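You operate a simulated robot arm through the tools that you are given. There is no shell and no other tool.

You are at the controls of a simulated robot arm. One attempt, no reset.

## Task
Spin the teal and the purple glue tube for 5 seconds.
Fine: one tube in each well, hood shut, dial at 5, press the green button once; wait till the green lamp is out; leave the other tubes.

It is judged by the outcome, as a careful person would: the job done as asked, and still so three seconds after it is handed in. It fails if anything else is knocked over, pushed out of place, dropped, spilled or broken.

## Robot
A 7-joint arm with a two-finger parallel gripper, fixed in place. Base frame: the origin is at the foot of the arm, x ahead of it, y to its left, z up; the work surface is at about z = 760. Readings come in mm, rad, newtons and seconds.
With the tool pointing down near the work surface it reaches from about 200 to 680 mm from the base axis. Its first joint turns from -1.152 to 1.152 rad. Payload 2.4 kg.
The TCP is the grasp point between the finger pads, 30 mm short of the fingertips. In the tool frame z runs along the fingers and y along their closing line. Largest opening 94 mm; finger width 28, thickness 10; the body of the gripper, 50 by 96 mm, starts 55 mm behind the TCP.
Orientation is told as [roll, pitch, yaw] about the base's x, y, z axes, in that order, counted from this pose: with the fingers straight down and closing along the base's y, the tool's x points along the base's -x, its y along +y and its z along -z.

## Interface
- The arm moves only by the tool jog_arm. Its argument "increments" is one flat list of numbers, 7 for each row, row after row: the shift along the base's x, y, z in cm, then the turn, a rotation vector about the base's x, y, z in rad, then the gripper command, from -1 (fully open) to 1 (shut), values between in proportion. In form: [tx, ty, tz, ax, ay, az, jaw, tx, ty, tz, ax, ay, az, jaw, ...]. A call has 1 to 20 rows; each row is the pose to reach, as a shift and turn from the pose commanded when the call began. Each row takes 0.2 s and may step no farther than 50 mm and 0.15 rad from the row before; otherwise, or with a gripper value out of range, the whole call is refused. A pose out of reach is approached as far as the arm can. The call stops where the force on the tool passes 70 N (or 10 N more than at its start, if that is more) or the arm is blocked; 0.2 s more then pass. The fingers move at their own pace (about 153 mm/s each) and stop on an object; they squeeze with about 43 N. The grip force told is the motor's: it shows also when the fingers shut on nothing. Time passes only in rows, and 0.2 s behind the last, so rows that repeat a pose let the fingers close. The reply holds the time, the measured pose of the TCP, the force on the tool along the base axes, the opening and the grip force, in the units named above and with some noise, with the torque about the TCP (base axes, N m) and any sound that the robot's microphone picked up.
- Cameras (640 x 400 px; columns grow to the right, rows downward): "scene" is fixed at [37.7, 477.1, 1438.9]; the picture's right is [-0.72, -0.69, 0.00], its down [-0.43, 0.44, -0.79] and it looks along [0.55, -0.57, -0.62] (base axes); focal length 310 px, centre (320, 200). "wrist" rides on the gripper at [76, 14, -102] in the tool frame; the picture's right is [-0.18, 0.98, 0.00], its down [-0.75, -0.14, -0.64] and it looks along [-0.63, -0.12, 0.77] (tool axes); focal length 243 px, centre (320, 200). There is no depth. A picture from a camera that has moved, and an enlarged one, comes with that camera's place and axes in the base frame and with its lens.
- get_image(camera): a new picture of that camera. The clock stands still meanwhile.
- zoom(camera, box): a new picture of the part [left, top, right, bottom] of that camera's present view, enlarged. The clock stands still meanwhile.
- finish_job(): hands the job in; it is judged then, once.

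Places have to be worked out from the pictures, the camera data and where the tool is seen. Open the gripper and draw the arm clear of the work before you hand the job in, unless the task says otherwise.

The tools are called as a command line: name --argument value ..., lists and objects as JSON in quotes. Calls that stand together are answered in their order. jog_arm: Moves the arm, as the interface text tells. Its arguments: {"type":"object","properties":{"increments":{"type":"array","items":{"type":"number"}}},"required":["increments"]} The other tools are called the same way: get_image (camera) takes a picture; zoom (camera, box) takes an enlarged picture of a part of a camera's view; finish_job () hands the job in.

At the start:

```text
clock: 0.0
tcp_pos: [387.3, -82.9, 1095.7]
orientation: [0.0, -0.001, 0.0]
ft_force: [0.2, -0.5, -0.5]
torque: [0.0, 0.0, 0.02]
grip_width: 94.1
grasp_force: 0.1
```

scene: 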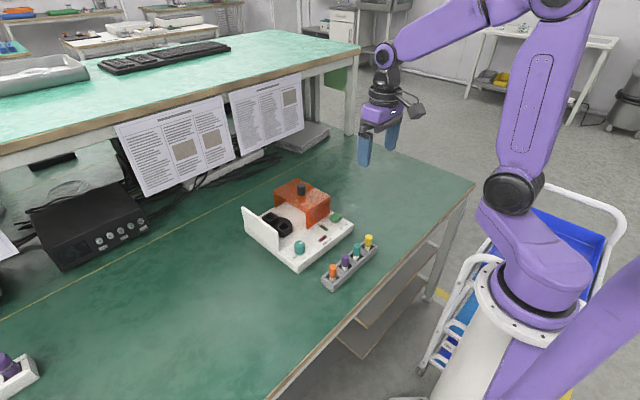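
wrist: 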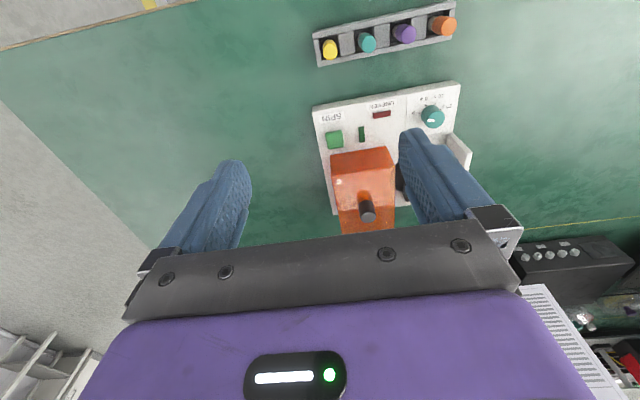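

I'll look closely at the device and the tube rack before moving anything.

zoom --camera "scene" --box '[230, 165, 390, 295]'

zoom --camera "wrist" --box '[290, 0, 490, 240]'

zoom --camera "scene" --box '[0, 330, 80, 400]'

```text
3.08 times, centred on (310, 230) of scene
camera zoom: at [37.7, 477.1, 1438.9], right [-0.72, -0.69, 0.0], down [-0.43, 0.44, -0.79], along [0.55, -0.57, -0.62], focal length 953 px, centre (351, 108)
```

zoom: 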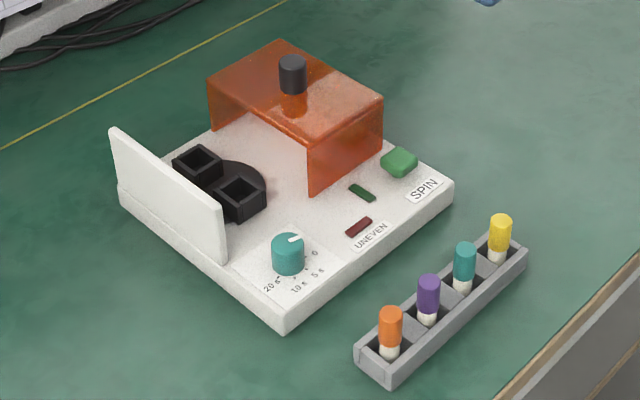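

```text
1.67 times, centred on (390, 120) of wrist
camera zoom: at [312.2, -68.2, 1197.4], right [0.18, 0.98, 0.0], down [0.75, -0.14, 0.64], along [0.63, -0.12, -0.77], focal length 404 px, centre (203, 333)
```

zoom: 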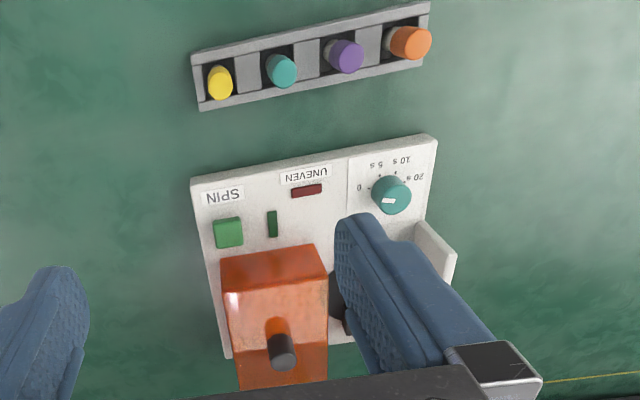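

```text
5.71 times, centred on (40, 365) of scene
camera zoom: at [37.7, 477.1, 1438.9], right [-0.72, -0.69, 0.0], down [-0.43, 0.44, -0.79], along [0.55, -0.57, -0.62], focal length 1770 px, centre (1920, -743)
```

zoom: 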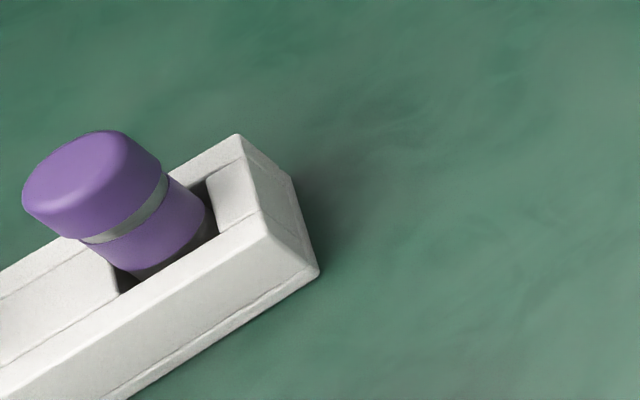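

The wells, hood, dial, button and rack are all visible. The purple tube at far left, in a white holder, is out of reach and isn't part of this rack. I'll shift the wrist camera so the device sits between the open fingers for a clean view.

jog_arm --increments '[-1.7, 3.5, 0, 0, 0, 0, -1, -3.5, 7, 0, 0, 0, 0, -1, -5.2, 10.5, 0, 0, 0, 0, -1, -7, 14, 0, 0, 0, 0, -1, -7, 14, 0, 0, 0, 0, -1]'

get_image --camera "wrist"

zoom --camera "wrist" --box '[240, 60, 400, 260]'

```text
clock: 1.2
tcp_pos: [318.1, 58.8, 1098.1]
orientation: [0.0, 0.001, 0.0]
ft_force: [0.3, -0.7, 0.1]
torque: [0.02, 0.03, 0.0]
grip_width: 94.0
grasp_force: 0.1
```

```text
taken
camera wrist: at [242.7, 72.9, 1201.4], right [0.18, 0.98, 0.0], down [0.75, -0.14, 0.64], along [0.63, -0.12, -0.77], focal length 243 px, centre (320, 200)
```

wrist: 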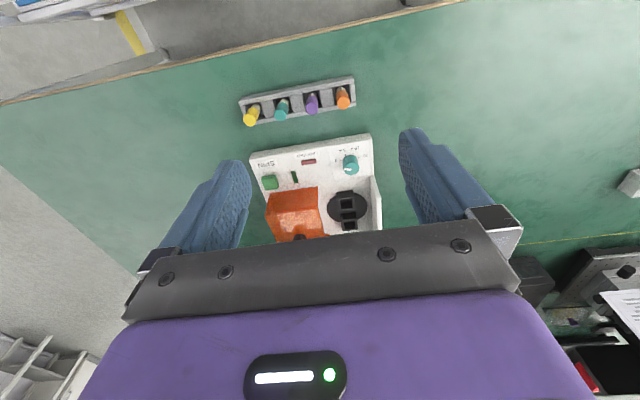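

```text
2.00 times, centred on (320, 160) of wrist
camera zoom: at [242.7, 72.9, 1201.4], right [0.18, 0.98, 0.0], down [0.75, -0.14, 0.64], along [0.63, -0.12, -0.77], focal length 485 px, centre (320, 280)
```

zoom: 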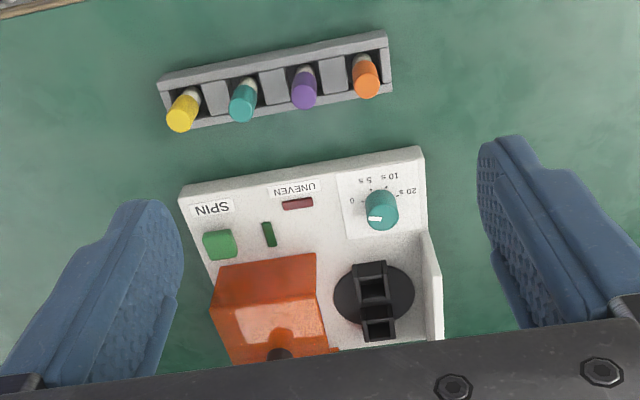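

Good clear view. I'll take enlarged views of the dial, the wells and hood, and the rack so I can measure positions.

zoom --camera "wrist" --box '[325, 140, 385, 178]'

zoom --camera "wrist" --box '[250, 130, 394, 240]'

zoom --camera "wrist" --box '[235, 70, 363, 134]'

zoom --camera "scene" --box '[235, 170, 345, 275]'

```text
10.53 times, centred on (355, 159) of wrist
camera zoom: at [242.7, 72.9, 1201.4], right [0.18, 0.98, 0.0], down [0.75, -0.14, 0.64], along [0.63, -0.12, -0.77], focal length 2554 px, centre (-48, 632)
```

zoom: 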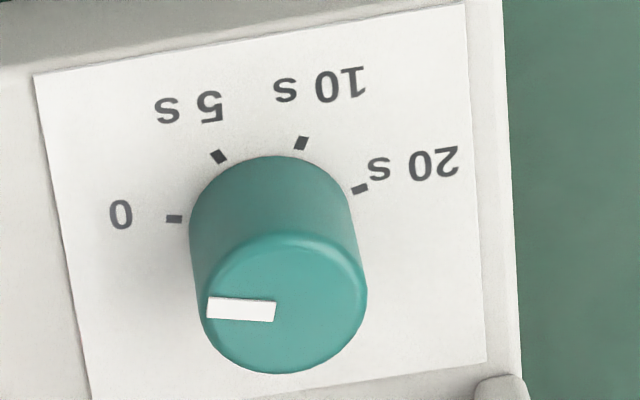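

```text
3.64 times, centred on (322, 185) of wrist
camera zoom: at [242.7, 72.9, 1201.4], right [0.18, 0.98, 0.0], down [0.75, -0.14, 0.64], along [0.63, -0.12, -0.77], focal length 882 px, centre (313, 254)
```

zoom: 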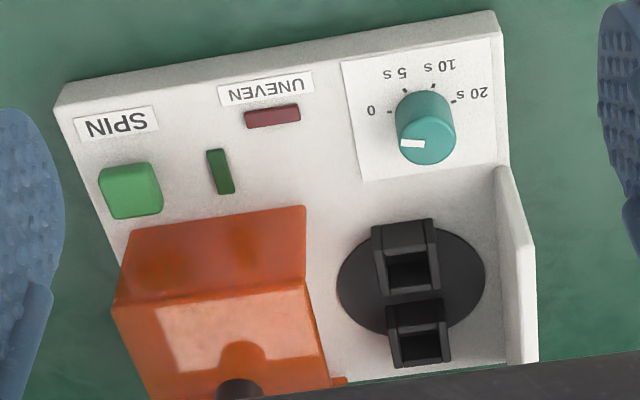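

```text
5.00 times, centred on (299, 102) of wrist
camera zoom: at [242.7, 72.9, 1201.4], right [0.18, 0.98, 0.0], down [0.75, -0.14, 0.64], along [0.63, -0.12, -0.77], focal length 1213 px, centre (425, 690)
```

zoom: 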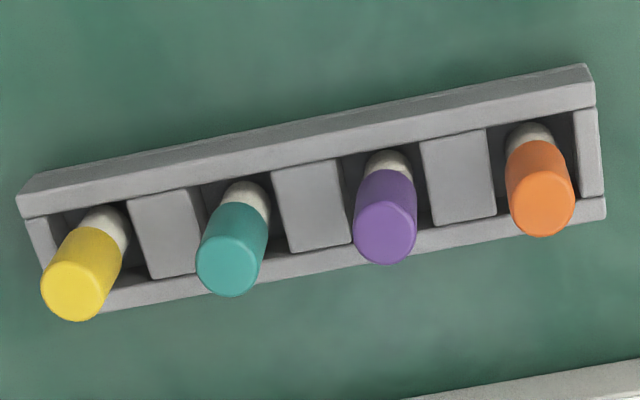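

```text
3.81 times, centred on (290, 222) of scene
camera zoom: at [37.7, 477.2, 1438.9], right [-0.72, -0.69, 0.0], down [-0.43, 0.44, -0.79], along [0.55, -0.57, -0.62], focal length 1180 px, centre (434, 114)
```

zoom: 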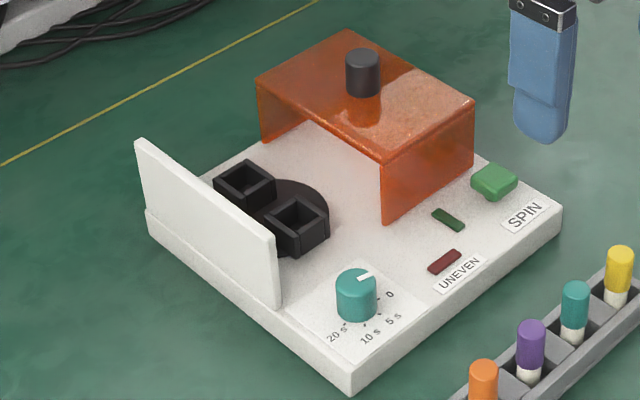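

The dial pointer is at 0, and the 5 mark is about 50° clockwise from it seen from above. I'll zoom on the rack, cups and hood to get heights.

zoom --camera "scene" --box '[315, 230, 385, 295]'

zoom --camera "scene" --box '[240, 200, 330, 255]'

zoom --camera "wrist" --box '[315, 180, 395, 235]'

zoom --camera "scene" --box '[260, 165, 345, 230]'

```text
6.15 times, centred on (350, 262) of scene
camera zoom: at [37.7, 477.2, 1438.9], right [-0.72, -0.69, 0.0], down [-0.43, 0.44, -0.79], along [0.55, -0.57, -0.62], focal length 1906 px, centre (135, -185)
```

zoom: 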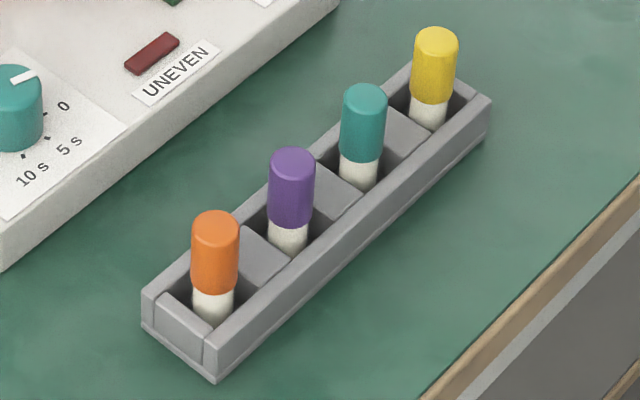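

```text
7.11 times, centred on (285, 228) of scene
camera zoom: at [37.7, 477.2, 1438.9], right [-0.72, -0.69, 0.0], down [-0.43, 0.44, -0.79], along [0.55, -0.57, -0.62], focal length 2203 px, centre (569, 4)
```

zoom: 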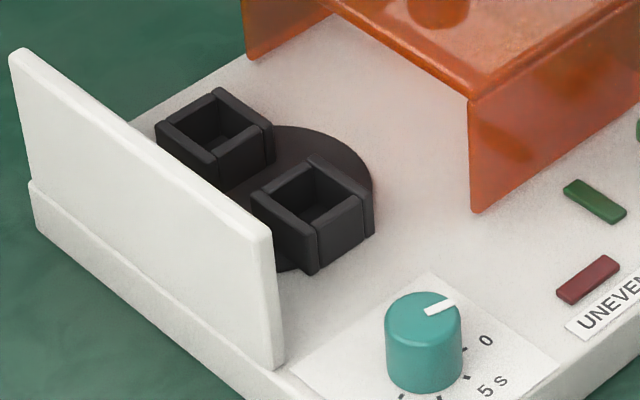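

```text
7.27 times, centred on (355, 208) of wrist
camera zoom: at [242.7, 72.9, 1201.4], right [0.18, 0.98, 0.0], down [0.75, -0.14, 0.64], along [0.63, -0.12, -0.77], focal length 1764 px, centre (66, 146)
```

zoom: 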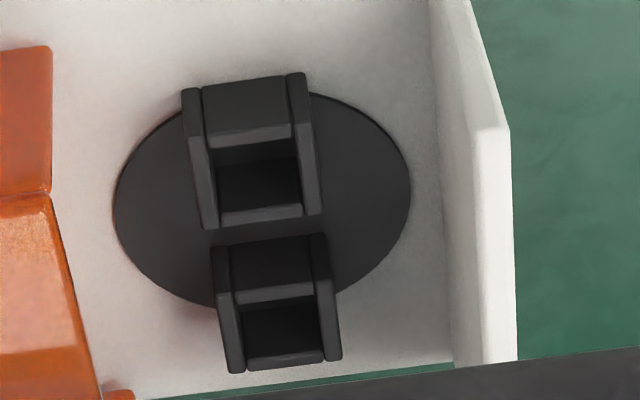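

```text
6.15 times, centred on (302, 198) of scene
camera zoom: at [37.7, 477.2, 1438.9], right [-0.72, -0.69, 0.0], down [-0.43, 0.44, -0.79], along [0.55, -0.57, -0.62], focal length 1906 px, centre (428, 215)
```

zoom: 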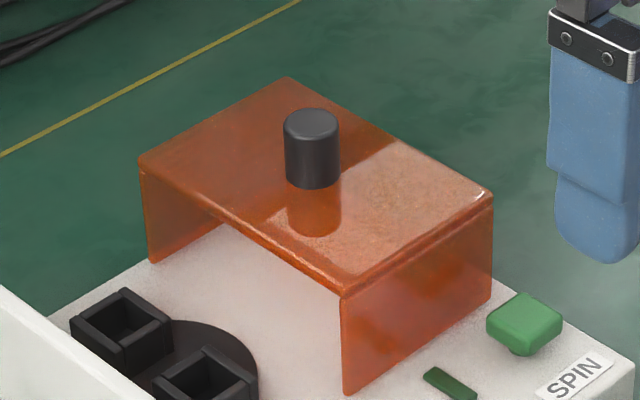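

Heights: caps run about z 786–824, the rack top is about 786, and the cup rims are about 810. The teal tube axis is near (369, -13.5). I'll move above it with the jaw partly closed to about 42 mm so the fingers fit between neighbours, then check alignment.

jog_arm --increments '[1.2, -1.8, -3.4, 0, 0, 0, 0.1, 2.5, -3.6, -6.9, 0, 0, 0, 0.1, 3.8, -5.4, -10.3, 0, 0, 0, 0.1, 5.1, -7.2, -13.8, 0, 0, 0, 0.1, 5.1, -7.2, -13.8, 0, 0, 0, 0.1, 5.1, -7.2, -13.8, 0, 0, 0, 0.1]'

get_image --camera "wrist"

zoom --camera "wrist" --box '[220, 60, 420, 220]'

zoom --camera "scene" --box '[300, 160, 420, 300]'

```text
clock: 2.6
tcp_pos: [370.7, -16.5, 959.6]
orientation: [0.001, -0.001, 0.0]
ft_force: [-0.1, 0.0, 0.2]
torque: [0.02, -0.02, -0.03]
grip_width: 42.4
grasp_force: 0.0
```

```text
taken
camera wrist: at [294.9, -1.2, 1061.4], right [0.18, 0.98, 0.0], down [0.75, -0.14, 0.64], along [0.63, -0.12, -0.77], focal length 243 px, centre (320, 200)
```

wrist: 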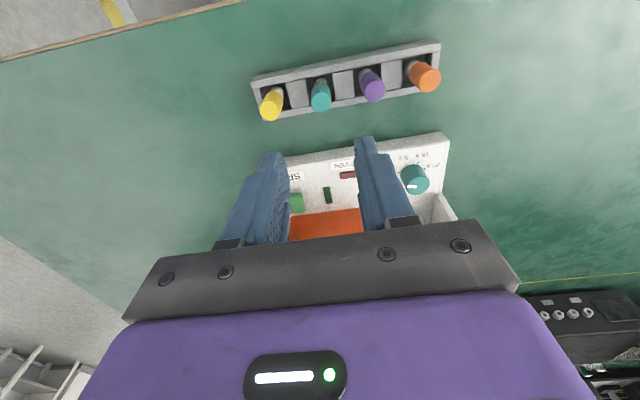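

```text
2.50 times, centred on (320, 140) of wrist
camera zoom: at [294.9, -1.2, 1061.4], right [0.18, 0.98, 0.0], down [0.75, -0.14, 0.64], along [0.63, -0.12, -0.77], focal length 606 px, centre (320, 350)
```

zoom: 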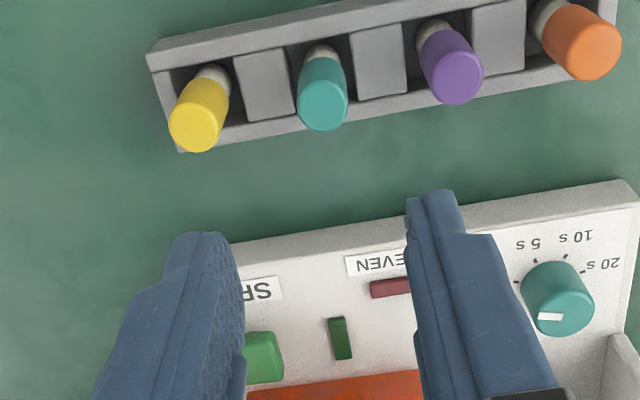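

```text
2.86 times, centred on (360, 230) of scene
camera zoom: at [37.7, 477.1, 1438.9], right [-0.72, -0.69, 0.0], down [-0.43, 0.44, -0.79], along [0.55, -0.57, -0.62], focal length 885 px, centre (206, 114)
```

zoom: 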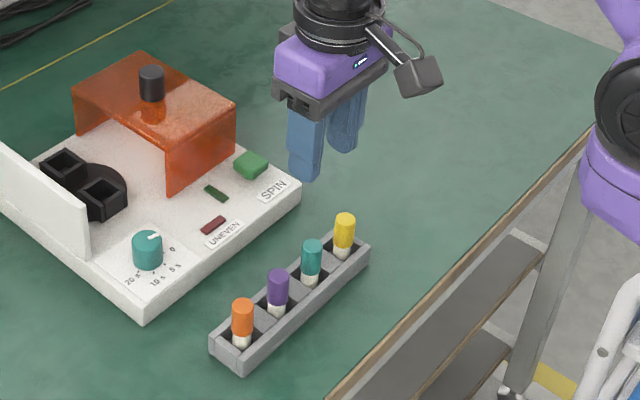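

The teal cap is near (370.3, -14.1) and the TCP is at about (370.8, -15.5), so they line up well. I'll shift +1 mm in y, descend to about z 878 and recheck.

jog_arm --increments '[0, 0.1, -4, 0, 0, 0, 0.1, 0, 0.1, -8.1, 0, 0, 0, 0.1, 0, 0.1, -8.1, 0, 0, 0, 0.1]'

zoom --camera "wrist" --box '[220, 60, 420, 220]'

zoom --camera "scene" --box '[310, 190, 400, 290]'

```text
clock: 3.4
tcp_pos: [372.5, -14.3, 873.6]
orientation: [-0.001, 0.001, 0.001]
ft_force: [0.1, 0.3, 0.6]
torque: [-0.01, 0.0, 0.0]
grip_width: 42.0
grasp_force: 0.0
```

```text
2.50 times, centred on (320, 140) of wrist
camera zoom: at [296.9, 0.5, 976.5], right [0.18, 0.98, 0.0], down [0.75, -0.14, 0.64], along [0.63, -0.12, -0.77], focal length 606 px, centre (320, 350)
```

zoom: 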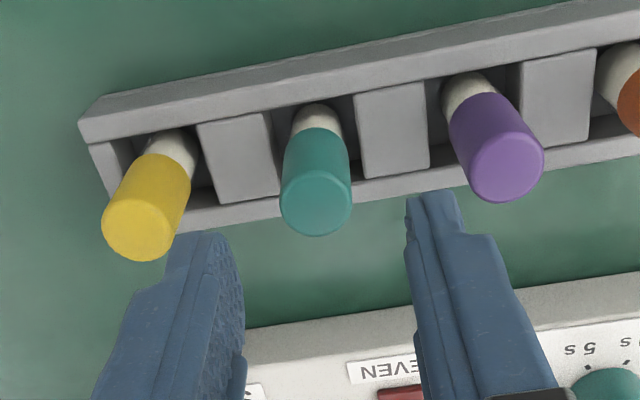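

```text
4.00 times, centred on (355, 240) of scene
camera zoom: at [37.7, 477.1, 1438.9], right [-0.72, -0.69, 0.0], down [-0.43, 0.44, -0.79], along [0.55, -0.57, -0.62], focal length 1239 px, centre (180, 40)
```

zoom: 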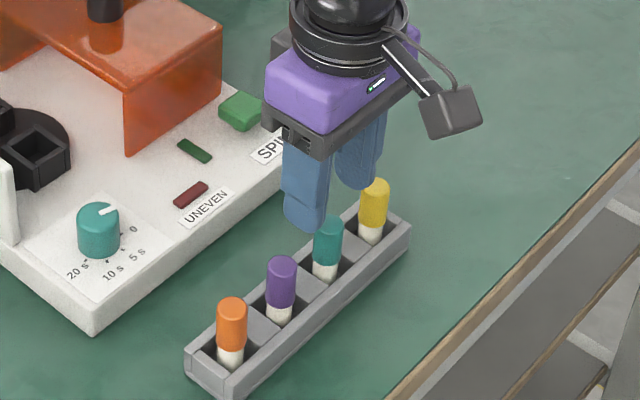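

The teal axis is at about (370, -14.2) and the TCP at about (372.8, -13.7). I'll shift x by -2.5 mm, descend to about z 832 with the tips above the rack top, and close on the cap.

jog_arm --increments '[-0.25, 0, -2.2, 0, 0, 0, 0.1, -0.25, 0, -4.2, 0, 0, 0, 0.1, -0.25, 0, -4.2, 0, 0, 0, 0.1]'

zoom --camera "wrist" --box '[220, 60, 420, 220]'

zoom --camera "scene" --box '[310, 190, 400, 290]'

```text
clock: 4.2
tcp_pos: [369.2, -13.7, 833.4]
orientation: [0.0, 0.001, 0.0]
ft_force: [-0.8, -0.7, 0.0]
torque: [-0.01, 0.0, -0.01]
grip_width: 42.2
grasp_force: 0.1
```

```text
2.50 times, centred on (320, 140) of wrist
camera zoom: at [293.0, 1.1, 936.1], right [0.18, 0.98, 0.0], down [0.75, -0.14, 0.64], along [0.63, -0.12, -0.77], focal length 606 px, centre (320, 350)
```

zoom: 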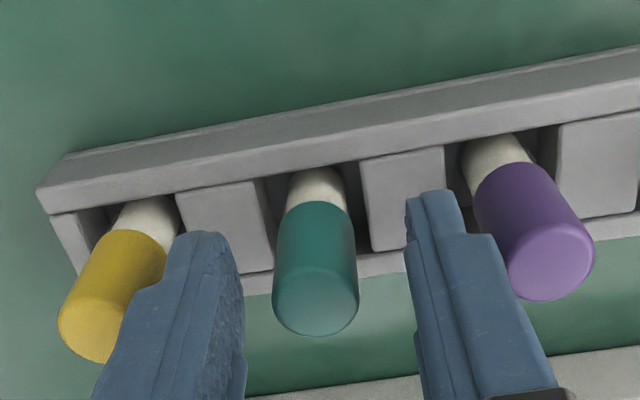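

```text
4.00 times, centred on (355, 240) of scene
camera zoom: at [37.7, 477.1, 1438.9], right [-0.72, -0.69, 0.0], down [-0.43, 0.44, -0.79], along [0.55, -0.57, -0.62], focal length 1239 px, centre (180, 40)
```

zoom: 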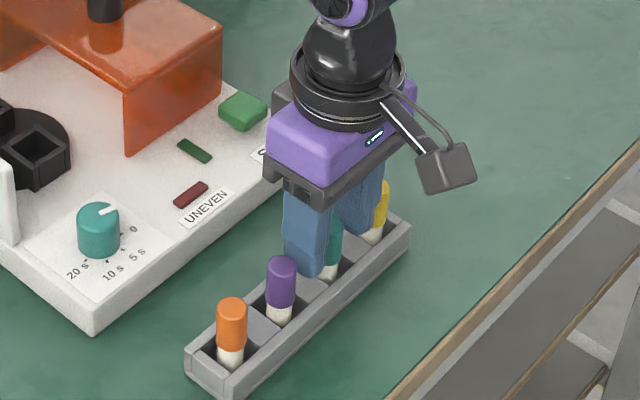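

The cap sits between the fingers, about 0.9 mm off-centre. I'll correct that and close on it.

jog_arm --increments '[0, -0.08, 0, 0, 0, 0, 0.1, 0, -0.08, 0, 0, 0, 0, 1, 0, -0.08, 0, 0, 0, 0, 1, 0, -0.08, 0, 0, 0, 0, 1]'

zoom --camera "wrist" --box '[220, 60, 420, 220]'

```text
clock: 5.2
tcp_pos: [368.2, -14.8, 833.3]
orientation: [0.001, 0.001, -0.001]
ft_force: [-1.1, 0.2, -1.1]
torque: [-0.01, 0.03, 0.03]
grip_width: 18.3
grasp_force: 43.0
```

```text
2.50 times, centred on (320, 140) of wrist
camera zoom: at [292.0, 0.2, 936.6], right [0.18, 0.98, 0.0], down [0.75, -0.14, 0.64], along [0.63, -0.12, -0.77], focal length 606 px, centre (320, 350)
```

zoom: 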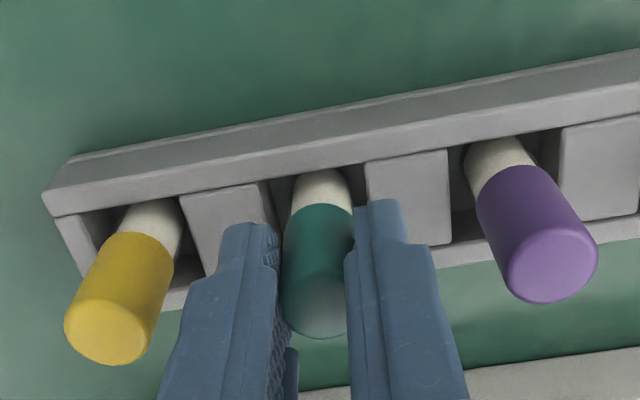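

The grip held at 18.3 mm wide. I'll lift straight up and check that the tube comes along.

jog_arm --increments '[0, 0, 1.5, 0, 0, 0, 1, 0, 0, 4, 0, 0, 0, 1, 0, 0, 8, 0, 0, 0, 1, 0, 0, 12, 0, 0, 0, 1, 0, 0, 12, 0, 0, 0, 1]'

get_image --camera "scene"

get_image --camera "wrist"

```text
clock: 6.4
tcp_pos: [367.4, -13.4, 950.2]
orientation: [0.0, -0.001, 0.002]
ft_force: [0.2, 0.4, 0.2]
torque: [-0.03, 0.03, -0.01]
grip_width: 18.4
grasp_force: 42.4
```

```text
taken
```

scene: 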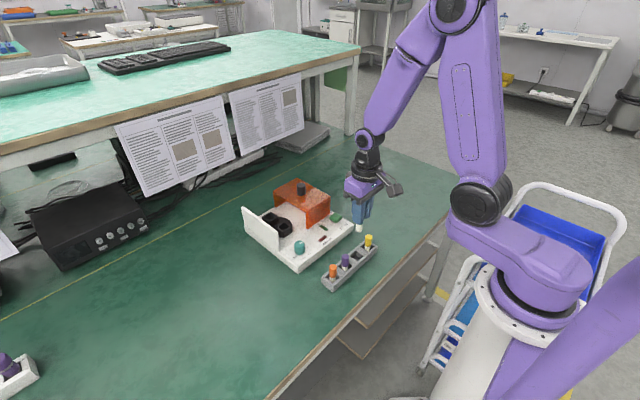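

```text
taken
camera wrist: at [292.1, 0.6, 1054.7], right [0.18, 0.98, 0.0], down [0.75, -0.14, 0.64], along [0.63, -0.12, -0.77], focal length 243 px, centre (320, 200)
```

wrist: 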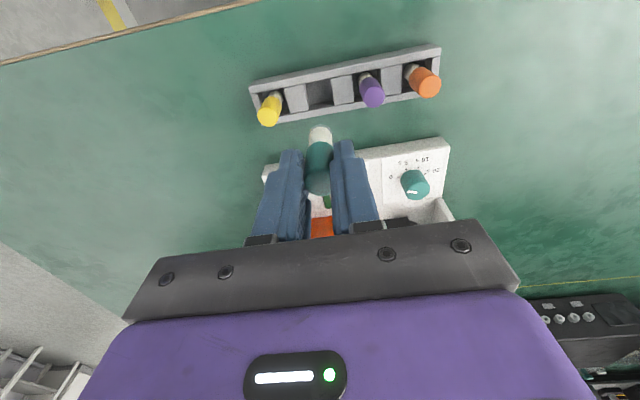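

The teal tube is held, with the other three undisturbed. I'll carry it at height to above the far cup, about (646, 65.5).

jog_arm --increments '[3, 2, 0, 0, 0, 0, 1, 7, 4, 0, 0, 0, 0, 1, 11.5, 5.5, 0, 0, 0, 0, 1, 16, 6.5, 0, 0, 0, 0, 1, 20.5, 7.5, 0, 0, 0, 0, 1, 24.5, 7.9, 0, 0, 0, 0, 1, 27.5, 7.9, 0, 0, 0, 0, 1, 27.9, 7.9, 0, 0, 0, 0, 1, 27.9, 7.9, 0, 0, 0, 0, 1]'

get_image --camera "wrist"

zoom --camera "wrist" --box '[240, 60, 400, 160]'

zoom --camera "scene" --box '[230, 140, 350, 260]'

```text
clock: 8.4
tcp_pos: [647.1, 64.0, 953.6]
orientation: [0.0, -0.001, -0.002]
ft_force: [-0.7, 1.5, -0.2]
torque: [0.02, 0.01, -0.01]
grip_width: 17.9
grasp_force: 42.7
```

```text
taken
camera wrist: at [571.4, 79.0, 1057.5], right [0.18, 0.98, 0.0], down [0.75, -0.14, 0.64], along [0.63, -0.12, -0.77], focal length 243 px, centre (320, 200)
```

wrist: 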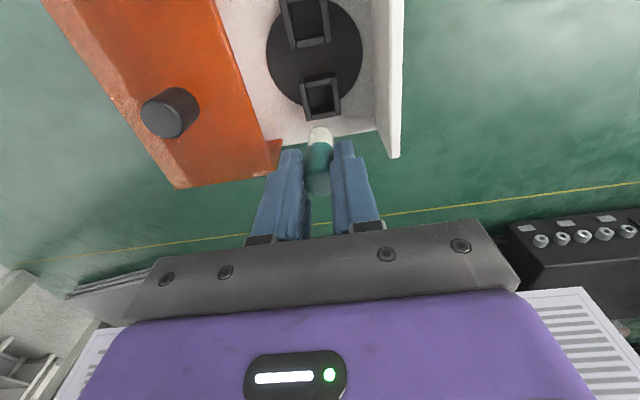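

```text
4.00 times, centred on (320, 110) of wrist
camera zoom: at [571.4, 79.0, 1057.5], right [0.18, 0.98, 0.0], down [0.75, -0.14, 0.64], along [0.63, -0.12, -0.77], focal length 970 px, centre (320, 560)
```

zoom: 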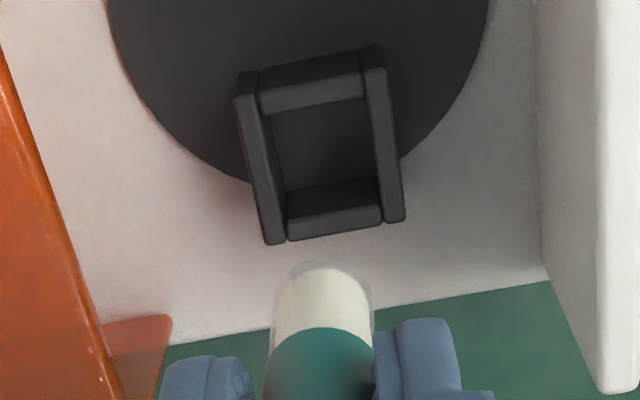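

```text
3.33 times, centred on (290, 200) of scene
camera zoom: at [37.7, 477.1, 1438.9], right [-0.72, -0.69, 0.0], down [-0.43, 0.44, -0.79], along [0.55, -0.57, -0.62], focal length 1032 px, centre (420, 200)
```

zoom: 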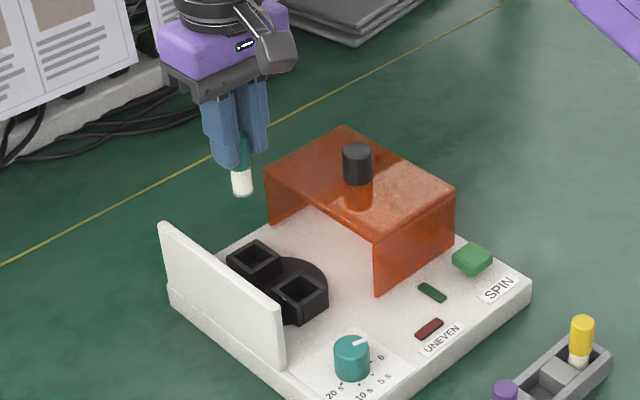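

The far cup centre is at about (646.9, 65.1). The tube hangs roughly 2 mm forward of the TCP, so I'll correct x by -2.5 mm, lower until the tube bottom is just above the rim, and look again.

jog_arm --increments '[-0.25, -0.05, -3, 0, 0, 0, 1, -0.25, -0.05, -6.2, 0, 0, 0, 1, -0.25, -0.05, -6.2, 0, 0, 0, 1]'

zoom --camera "wrist" --box '[240, 60, 400, 160]'

zoom --camera "scene" --box '[250, 170, 330, 250]'

```text
clock: 9.2
tcp_pos: [644.1, 63.8, 892.5]
orientation: [-0.001, 0.0, -0.001]
ft_force: [1.0, 0.4, 0.1]
torque: [0.0, 0.01, 0.0]
grip_width: 18.4
grasp_force: 43.4
```

```text
4.00 times, centred on (320, 110) of wrist
camera zoom: at [568.4, 78.0, 995.1], right [0.18, 0.98, 0.0], down [0.75, -0.14, 0.64], along [0.63, -0.12, -0.77], focal length 970 px, centre (320, 560)
```

zoom: 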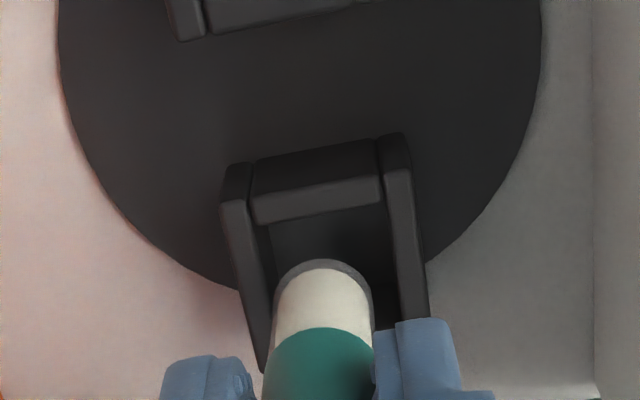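

```text
5.00 times, centred on (290, 210) of scene
camera zoom: at [37.7, 477.1, 1438.9], right [-0.72, -0.69, 0.0], down [-0.43, 0.44, -0.79], along [0.55, -0.57, -0.62], focal length 1549 px, centre (470, 150)
```

zoom: 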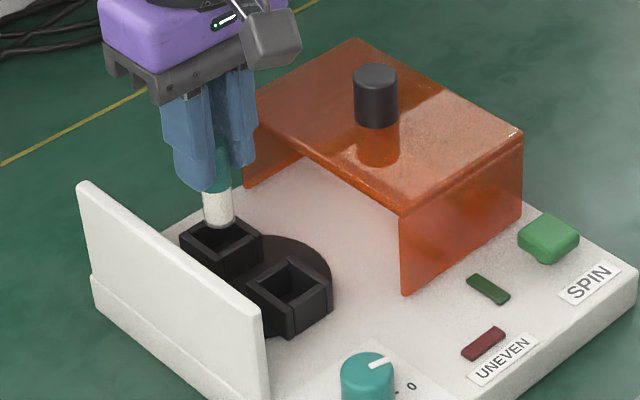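

The tube bottom is over the cup opening, within about 2 mm. I'll nudge +0.7 mm in y, lower the tube part-way into the cup and check.

jog_arm --increments '[0, 0.07, -0.8, 0, 0, 0, 1, 0, 0.07, -1.6, 0, 0, 0, 1, 0, 0.07, -2.3, 0, 0, 0, 1, 0, 0.07, -2.3, 0, 0, 0, 1]'

zoom --camera "wrist" --box '[240, 60, 400, 160]'

zoom --camera "scene" --box '[250, 180, 310, 240]'

```text
clock: 10.2
tcp_pos: [643.5, 65.5, 868.6]
orientation: [0.0, 0.002, -0.001]
ft_force: [0.2, 0.0, -0.6]
torque: [0.0, -0.02, 0.03]
grip_width: 18.3
grasp_force: 42.8
```

```text
4.00 times, centred on (320, 110) of wrist
camera zoom: at [568.5, 78.7, 971.9], right [0.18, 0.98, 0.0], down [0.75, -0.14, 0.64], along [0.63, -0.12, -0.77], focal length 970 px, centre (320, 560)
```

zoom: 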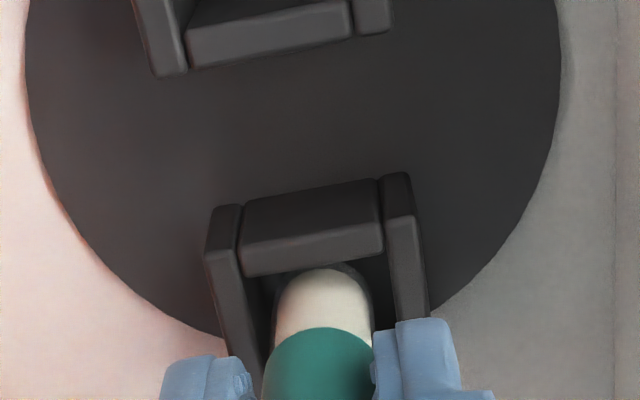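

```text
6.67 times, centred on (280, 210) of scene
camera zoom: at [37.7, 477.1, 1438.9], right [-0.72, -0.69, 0.0], down [-0.43, 0.44, -0.79], along [0.55, -0.57, -0.62], focal length 2065 px, centre (587, 133)
```

zoom: 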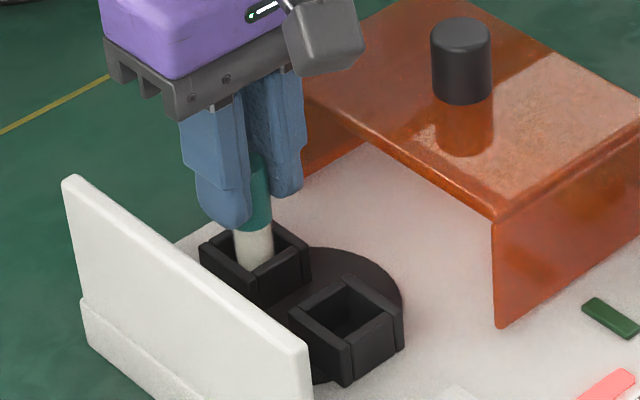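

The tube is in the far cup with no contact force, and the UNEVEN lamp has lit, as expected with one tube in. I'll nudge +0.8 mm in y and keep lowering in small steps until it meets the floor.

jog_arm --increments '[0, 0.08, 0, 0, 0, 0, 1, 0, 0.08, -0.3, 0, 0, 0, 1, 0, 0.08, -0.6, 0, 0, 0, 1, 0, 0.08, -0.8, 0, 0, 0, 1, 0, 0.08, -0.8, 0, 0, 0, 1]'

zoom --camera "scene" --box '[250, 180, 310, 240]'

```text
clock: 11.4
tcp_pos: [642.7, 66.4, 861.2]
orientation: [0.001, 0.001, 0.0]
ft_force: [-0.5, -0.1, -0.6]
torque: [-0.02, 0.03, -0.01]
grip_width: 18.0
grasp_force: 43.4
```

```text
6.67 times, centred on (280, 210) of scene
camera zoom: at [37.7, 477.1, 1438.9], right [-0.72, -0.69, 0.0], down [-0.43, 0.44, -0.79], along [0.55, -0.57, -0.62], focal length 2065 px, centre (587, 133)
```

zoom: 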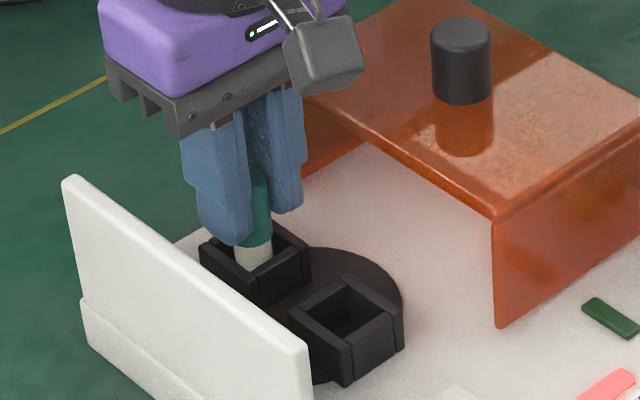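

Still no contact force. I'll continue down in 1.5 mm steps.

jog_arm --increments '[0, 0, -0.15, 0, 0, 0, 1, 0, 0, -0.3, 0, 0, 0, 1, 0, 0, -0.3, 0, 0, 0, 1]'

```text
clock: 12.2
tcp_pos: [644.2, 66.4, 858.3]
orientation: [0.0, 0.0, 0.0]
ft_force: [-1.1, -0.6, 3.6]
torque: [-0.01, 0.07, -0.01]
grip_width: 18.3
grasp_force: 43.2
```

The vertical force has risen to 3.6 N, which may be the first contact with the floor. I'll try another 1.5 mm to confirm.

jog_arm --increments '[0, 0, -0.15, 0, 0, 0, 1, 0, 0, -0.15, 0, 0, 0, 1]'

zoom --camera "wrist" --box '[240, 60, 400, 160]'

zoom --camera "scene" --box '[250, 180, 310, 240]'

```text
clock: 12.8
tcp_pos: [643.4, 65.0, 856.2]
orientation: [0.0, -0.002, 0.0]
ft_force: [-7.2, -0.2, 20.7]
torque: [-0.03, 0.36, -0.02]
grip_width: 18.5
grasp_force: 43.4
```

```text
4.00 times, centred on (320, 110) of wrist
camera zoom: at [568.2, 80.5, 959.9], right [0.18, 0.98, 0.0], down [0.75, -0.14, 0.64], along [0.63, -0.12, -0.77], focal length 970 px, centre (320, 560)
```

zoom: 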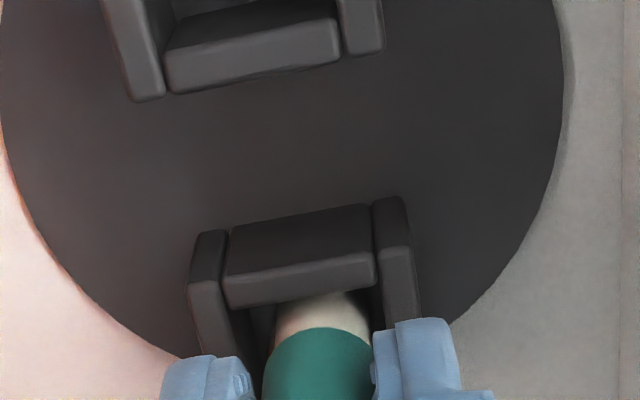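

```text
6.67 times, centred on (280, 210) of scene
camera zoom: at [37.1, 477.1, 1439.0], right [-0.72, -0.69, 0.0], down [-0.43, 0.44, -0.79], along [0.55, -0.57, -0.62], focal length 2065 px, centre (587, 133)
```

zoom: 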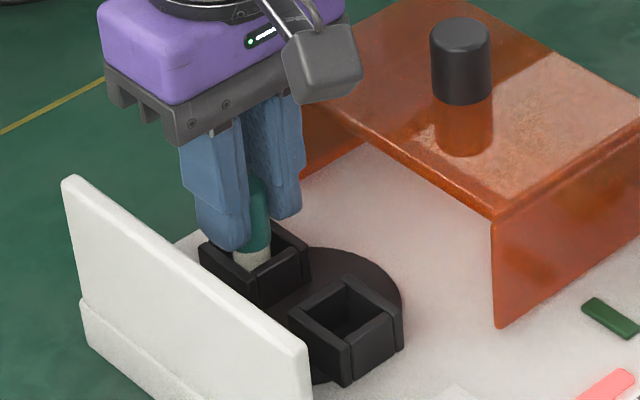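

The tube bottomed out on the cup floor (20 N at TCP z 856, tube bottom about 787). I'll back off 1.5 mm to relax, then open the jaw gently.

jog_arm --increments '[0, 0, 0.15, 0, 0, 0, 1, 0, 0, 0.15, 0, 0, 0, 1, 0, 0, 0.15, 0, 0, 0, 0.55, 0, 0, 0.15, 0, 0, 0, 0.3, 0, 0, 0.15, 0, 0, 0, 0.1, 0, 0, 0.15, 0, 0, 0, 0.1]'

zoom --camera "wrist" --box '[240, 60, 400, 220]'

zoom --camera "scene" --box '[250, 180, 310, 240]'

```text
clock: 14.2
tcp_pos: [644.1, 66.5, 856.7]
orientation: [-0.001, 0.001, 0.0]
ft_force: [0.3, -0.1, -0.4]
torque: [0.0, 0.01, -0.01]
grip_width: 42.1
grasp_force: 0.1
```

```text
2.50 times, centred on (320, 140) of wrist
camera zoom: at [568.0, 81.1, 960.0], right [0.18, 0.98, 0.0], down [0.75, -0.14, 0.64], along [0.63, -0.12, -0.77], focal length 606 px, centre (320, 350)
```

zoom: 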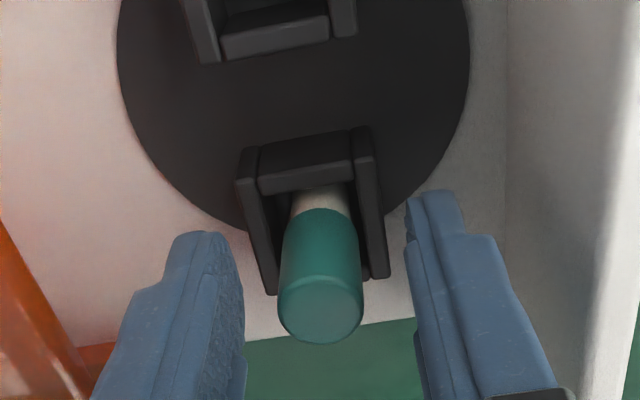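

```text
6.67 times, centred on (280, 210) of scene
camera zoom: at [37.7, 477.1, 1438.9], right [-0.72, -0.69, 0.0], down [-0.43, 0.44, -0.79], along [0.55, -0.57, -0.62], focal length 2065 px, centre (587, 133)
```

zoom: 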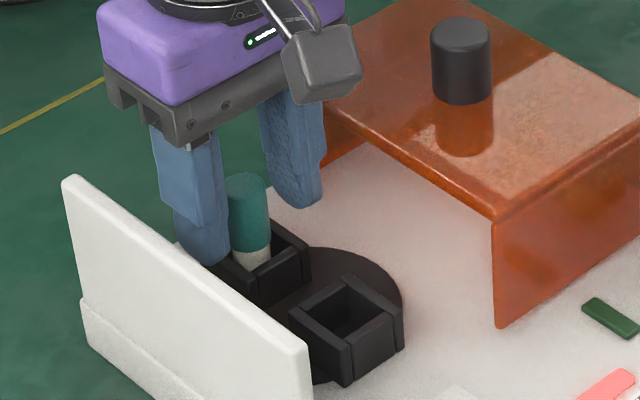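

The teal tube stands upright in the far cup. I'll rise and go back to above the purple tube at about (370, 36.7).

jog_arm --increments '[0, 0, 3, 0, 0, 0, 0.1, 0, 0, 7, 0, 0, 0, 0.1, 0, 0, 10, 0, 0, 0, 0.1, -4, 0, 10, 0, 0, 0, 0.1, -8.8, -0.4, 10, 0, 0, 0, 0.1, -13.6, -1, 10, 0, 0, 0, 0.1, -18.4, -2, 10, 0, 0, 0, 0.1, -23, -3, 10, 0, 0, 0, 0.1, -26.8, -3, 10, 0, 0, 0, 0.1, -27.4, -3, 9, 0, 0, 0, 0.1, -27.4, -3, 9, 0, 0, 0, 0.1, -27.4, -3, 9, 0, 0, 0, 0.1]'

zoom --camera "wrist" --box '[220, 60, 420, 220]'

zoom --camera "scene" --box '[240, 170, 400, 290]'

```text
clock: 16.8
tcp_pos: [371.3, 34.2, 944.5]
orientation: [0.0, 0.0, 0.002]
ft_force: [-0.9, -0.1, 0.1]
torque: [-0.01, 0.0, 0.0]
grip_width: 42.5
grasp_force: 0.0
```

```text
2.50 times, centred on (320, 140) of wrist
camera zoom: at [294.6, 49.3, 1047.7], right [0.18, 0.98, 0.0], down [0.75, -0.14, 0.64], along [0.63, -0.12, -0.77], focal length 606 px, centre (320, 350)
```

zoom: 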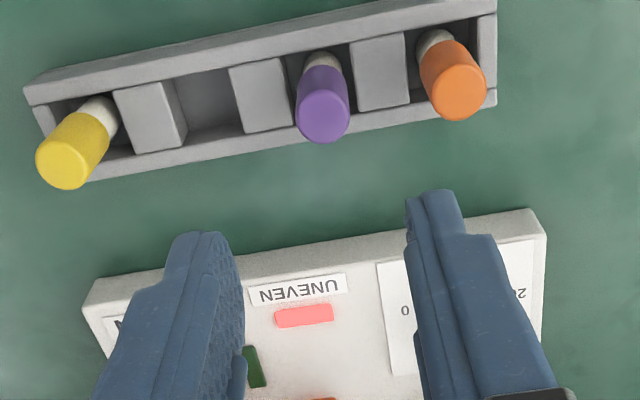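

```text
3.33 times, centred on (320, 230) of scene
camera zoom: at [37.7, 477.1, 1438.9], right [-0.72, -0.69, 0.0], down [-0.43, 0.44, -0.79], along [0.55, -0.57, -0.62], focal length 1032 px, centre (320, 100)
```

zoom: 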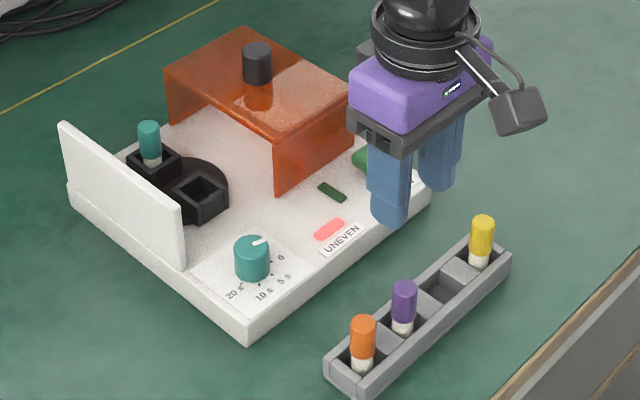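

The purple axis is at about (369, 37.4) and the TCP at about (370.8, 35). I'll shift y +2 mm and x -1.5 mm, then descend to about z 878 and recheck.

jog_arm --increments '[-0.15, 0.2, -3.4, 0, 0, 0, 0.1, -0.15, 0.2, -6.8, 0, 0, 0, 0.1, -0.15, 0.2, -6.8, 0, 0, 0, 0.1]'

zoom --camera "wrist" --box '[220, 60, 420, 220]'

```text
clock: 17.6
tcp_pos: [366.3, 37.4, 878.7]
orientation: [0.001, 0.002, 0.0]
ft_force: [-0.1, 0.2, 0.8]
torque: [0.01, 0.01, 0.01]
grip_width: 42.3
grasp_force: 0.1
```

```text
2.50 times, centred on (320, 140) of wrist
camera zoom: at [289.5, 52.0, 981.7], right [0.18, 0.98, 0.0], down [0.75, -0.14, 0.64], along [0.63, -0.12, -0.77], focal length 606 px, centre (320, 350)
```

zoom: 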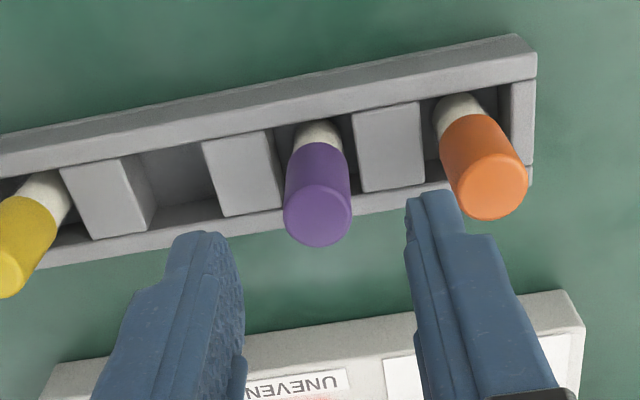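

The purple axis is at about (368.3, 36.5) and the TCP at (366, 37.7). I'll correct x +2.5 mm and y -1 mm, then descend to about z 833.

jog_arm --increments '[0.25, -0.1, -2, 0, 0, 0, 0.1, 0.25, -0.1, -4.5, 0, 0, 0, 0.1, 0.25, -0.1, -4.5, 0, 0, 0, 0.1]'

zoom --camera "wrist" --box '[220, 60, 420, 220]'

```text
clock: 18.4
tcp_pos: [370.9, 33.7, 833.7]
orientation: [0.0, 0.0, 0.0]
ft_force: [-0.3, 0.3, 0.1]
torque: [0.03, -0.01, -0.01]
grip_width: 42.4
grasp_force: 0.1
```

```text
2.50 times, centred on (320, 140) of wrist
camera zoom: at [294.2, 48.9, 937.1], right [0.18, 0.98, 0.0], down [0.75, -0.14, 0.64], along [0.63, -0.12, -0.77], focal length 606 px, centre (320, 350)
```

zoom: 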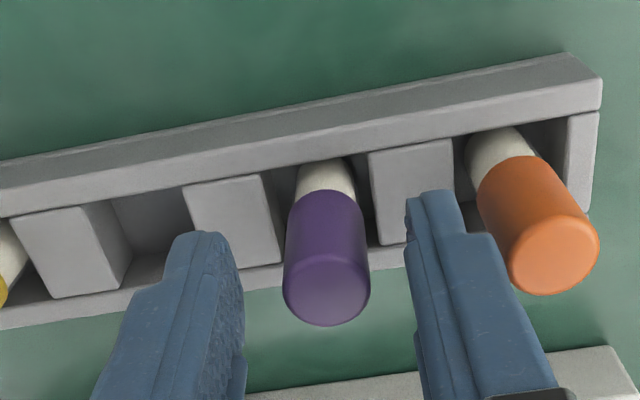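

The tube is about 3 mm behind and 1.3 mm to +y of the grasp centre. I'll correct and re-check before closing.

jog_arm --increments '[-0.25, 0.13, 0, 0, 0, 0, 0.1, -0.25, 0.13, 0, 0, 0, 0, 0.1]'

zoom --camera "wrist" --box '[220, 60, 420, 220]'

```text
clock: 19.0
tcp_pos: [367.7, 35.3, 834.5]
orientation: [-0.001, 0.0, 0.002]
ft_force: [-0.1, -0.6, -0.2]
torque: [-0.02, 0.02, 0.0]
grip_width: 42.2
grasp_force: 0.1
```

```text
2.50 times, centred on (320, 140) of wrist
camera zoom: at [291.5, 50.2, 937.5], right [0.18, 0.98, 0.0], down [0.75, -0.14, 0.64], along [0.63, -0.12, -0.77], focal length 606 px, centre (320, 350)
```

zoom: 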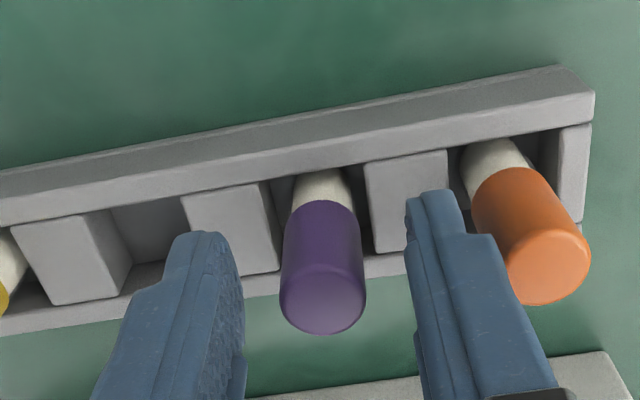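

Well centred now. I'll close on the purple cap and lift.

jog_arm --increments '[0, 0.06, 0, 0, 0, 0, 0.1, 0, 0.06, 0, 0, 0, 0, 1, 0, 0.06, 0, 0, 0, 0, 1, 0, 0.06, 0, 0, 0, 0, 1, 0, 0.06, 0, 0, 0, 0, 1]'

zoom --camera "wrist" --box '[220, 60, 420, 220]'

```text
clock: 20.2
tcp_pos: [366.3, 37.1, 836.2]
orientation: [-0.001, 0.0, 0.0]
ft_force: [-0.2, -0.9, 0.1]
torque: [0.0, 0.03, -0.04]
grip_width: 18.4
grasp_force: 43.1
```

```text
2.50 times, centred on (320, 140) of wrist
camera zoom: at [291.1, 51.2, 938.3], right [0.18, 0.98, 0.0], down [0.75, -0.14, 0.64], along [0.63, -0.12, -0.77], focal length 606 px, centre (320, 350)
```

zoom: 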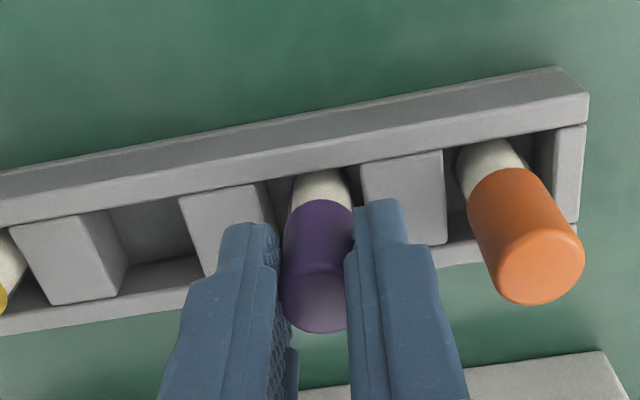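

Gripped at 18.4 mm. I'll lift straight up, then carry it over to above the near cup, about (582, 65.5).

jog_arm --increments '[0, 0, 1.5, 0, 0, 0, 1, 0, 0, 4, 0, 0, 0, 1, 0, 0, 8, 0, 0, 0, 1, 0, 0, 11.5, 0, 0, 0, 1, 3, 1, 11.5, 0, 0, 0, 1, 7.5, 2, 11.5, 0, 0, 0, 1, 12, 2.8, 11.5, 0, 0, 0, 1, 16.5, 2.8, 11.5, 0, 0, 0, 1, 20, 2.8, 11.5, 0, 0, 0, 1, 21.4, 2.8, 11.5, 0, 0, 0, 1, 21.4, 2.8, 11.5, 0, 0, 0, 1]'

zoom --camera "wrist" --box '[240, 60, 400, 160]'

zoom --camera "scene" --box '[230, 140, 390, 290]'

```text
clock: 22.6
tcp_pos: [580.8, 65.5, 952.1]
orientation: [-0.001, -0.001, 0.0]
ft_force: [-0.2, 0.4, 0.0]
torque: [0.0, 0.02, 0.0]
grip_width: 18.0
grasp_force: 43.1
```

```text
4.00 times, centred on (320, 110) of wrist
camera zoom: at [505.0, 79.9, 1053.9], right [0.18, 0.98, 0.0], down [0.75, -0.14, 0.64], along [0.63, -0.12, -0.77], focal length 970 px, centre (320, 560)
```

zoom: 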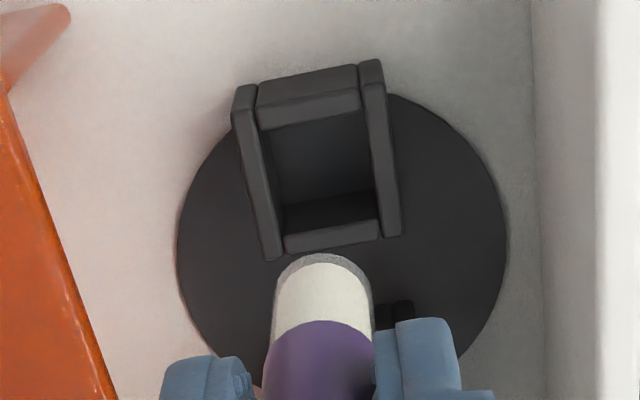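

```text
2.67 times, centred on (310, 215) of scene
camera zoom: at [37.7, 477.1, 1438.9], right [-0.72, -0.69, 0.0], down [-0.43, 0.44, -0.79], along [0.55, -0.57, -0.62], focal length 826 px, centre (347, 160)
```

zoom: 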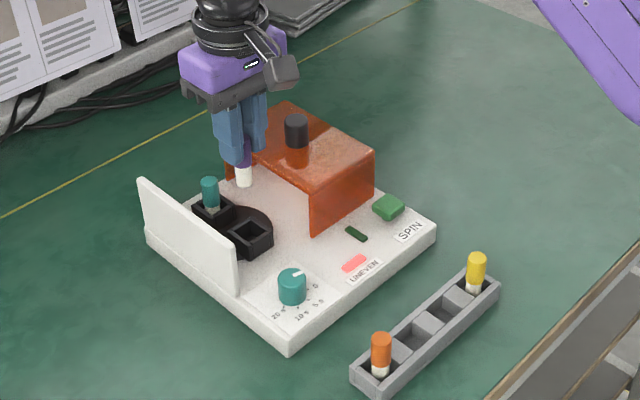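

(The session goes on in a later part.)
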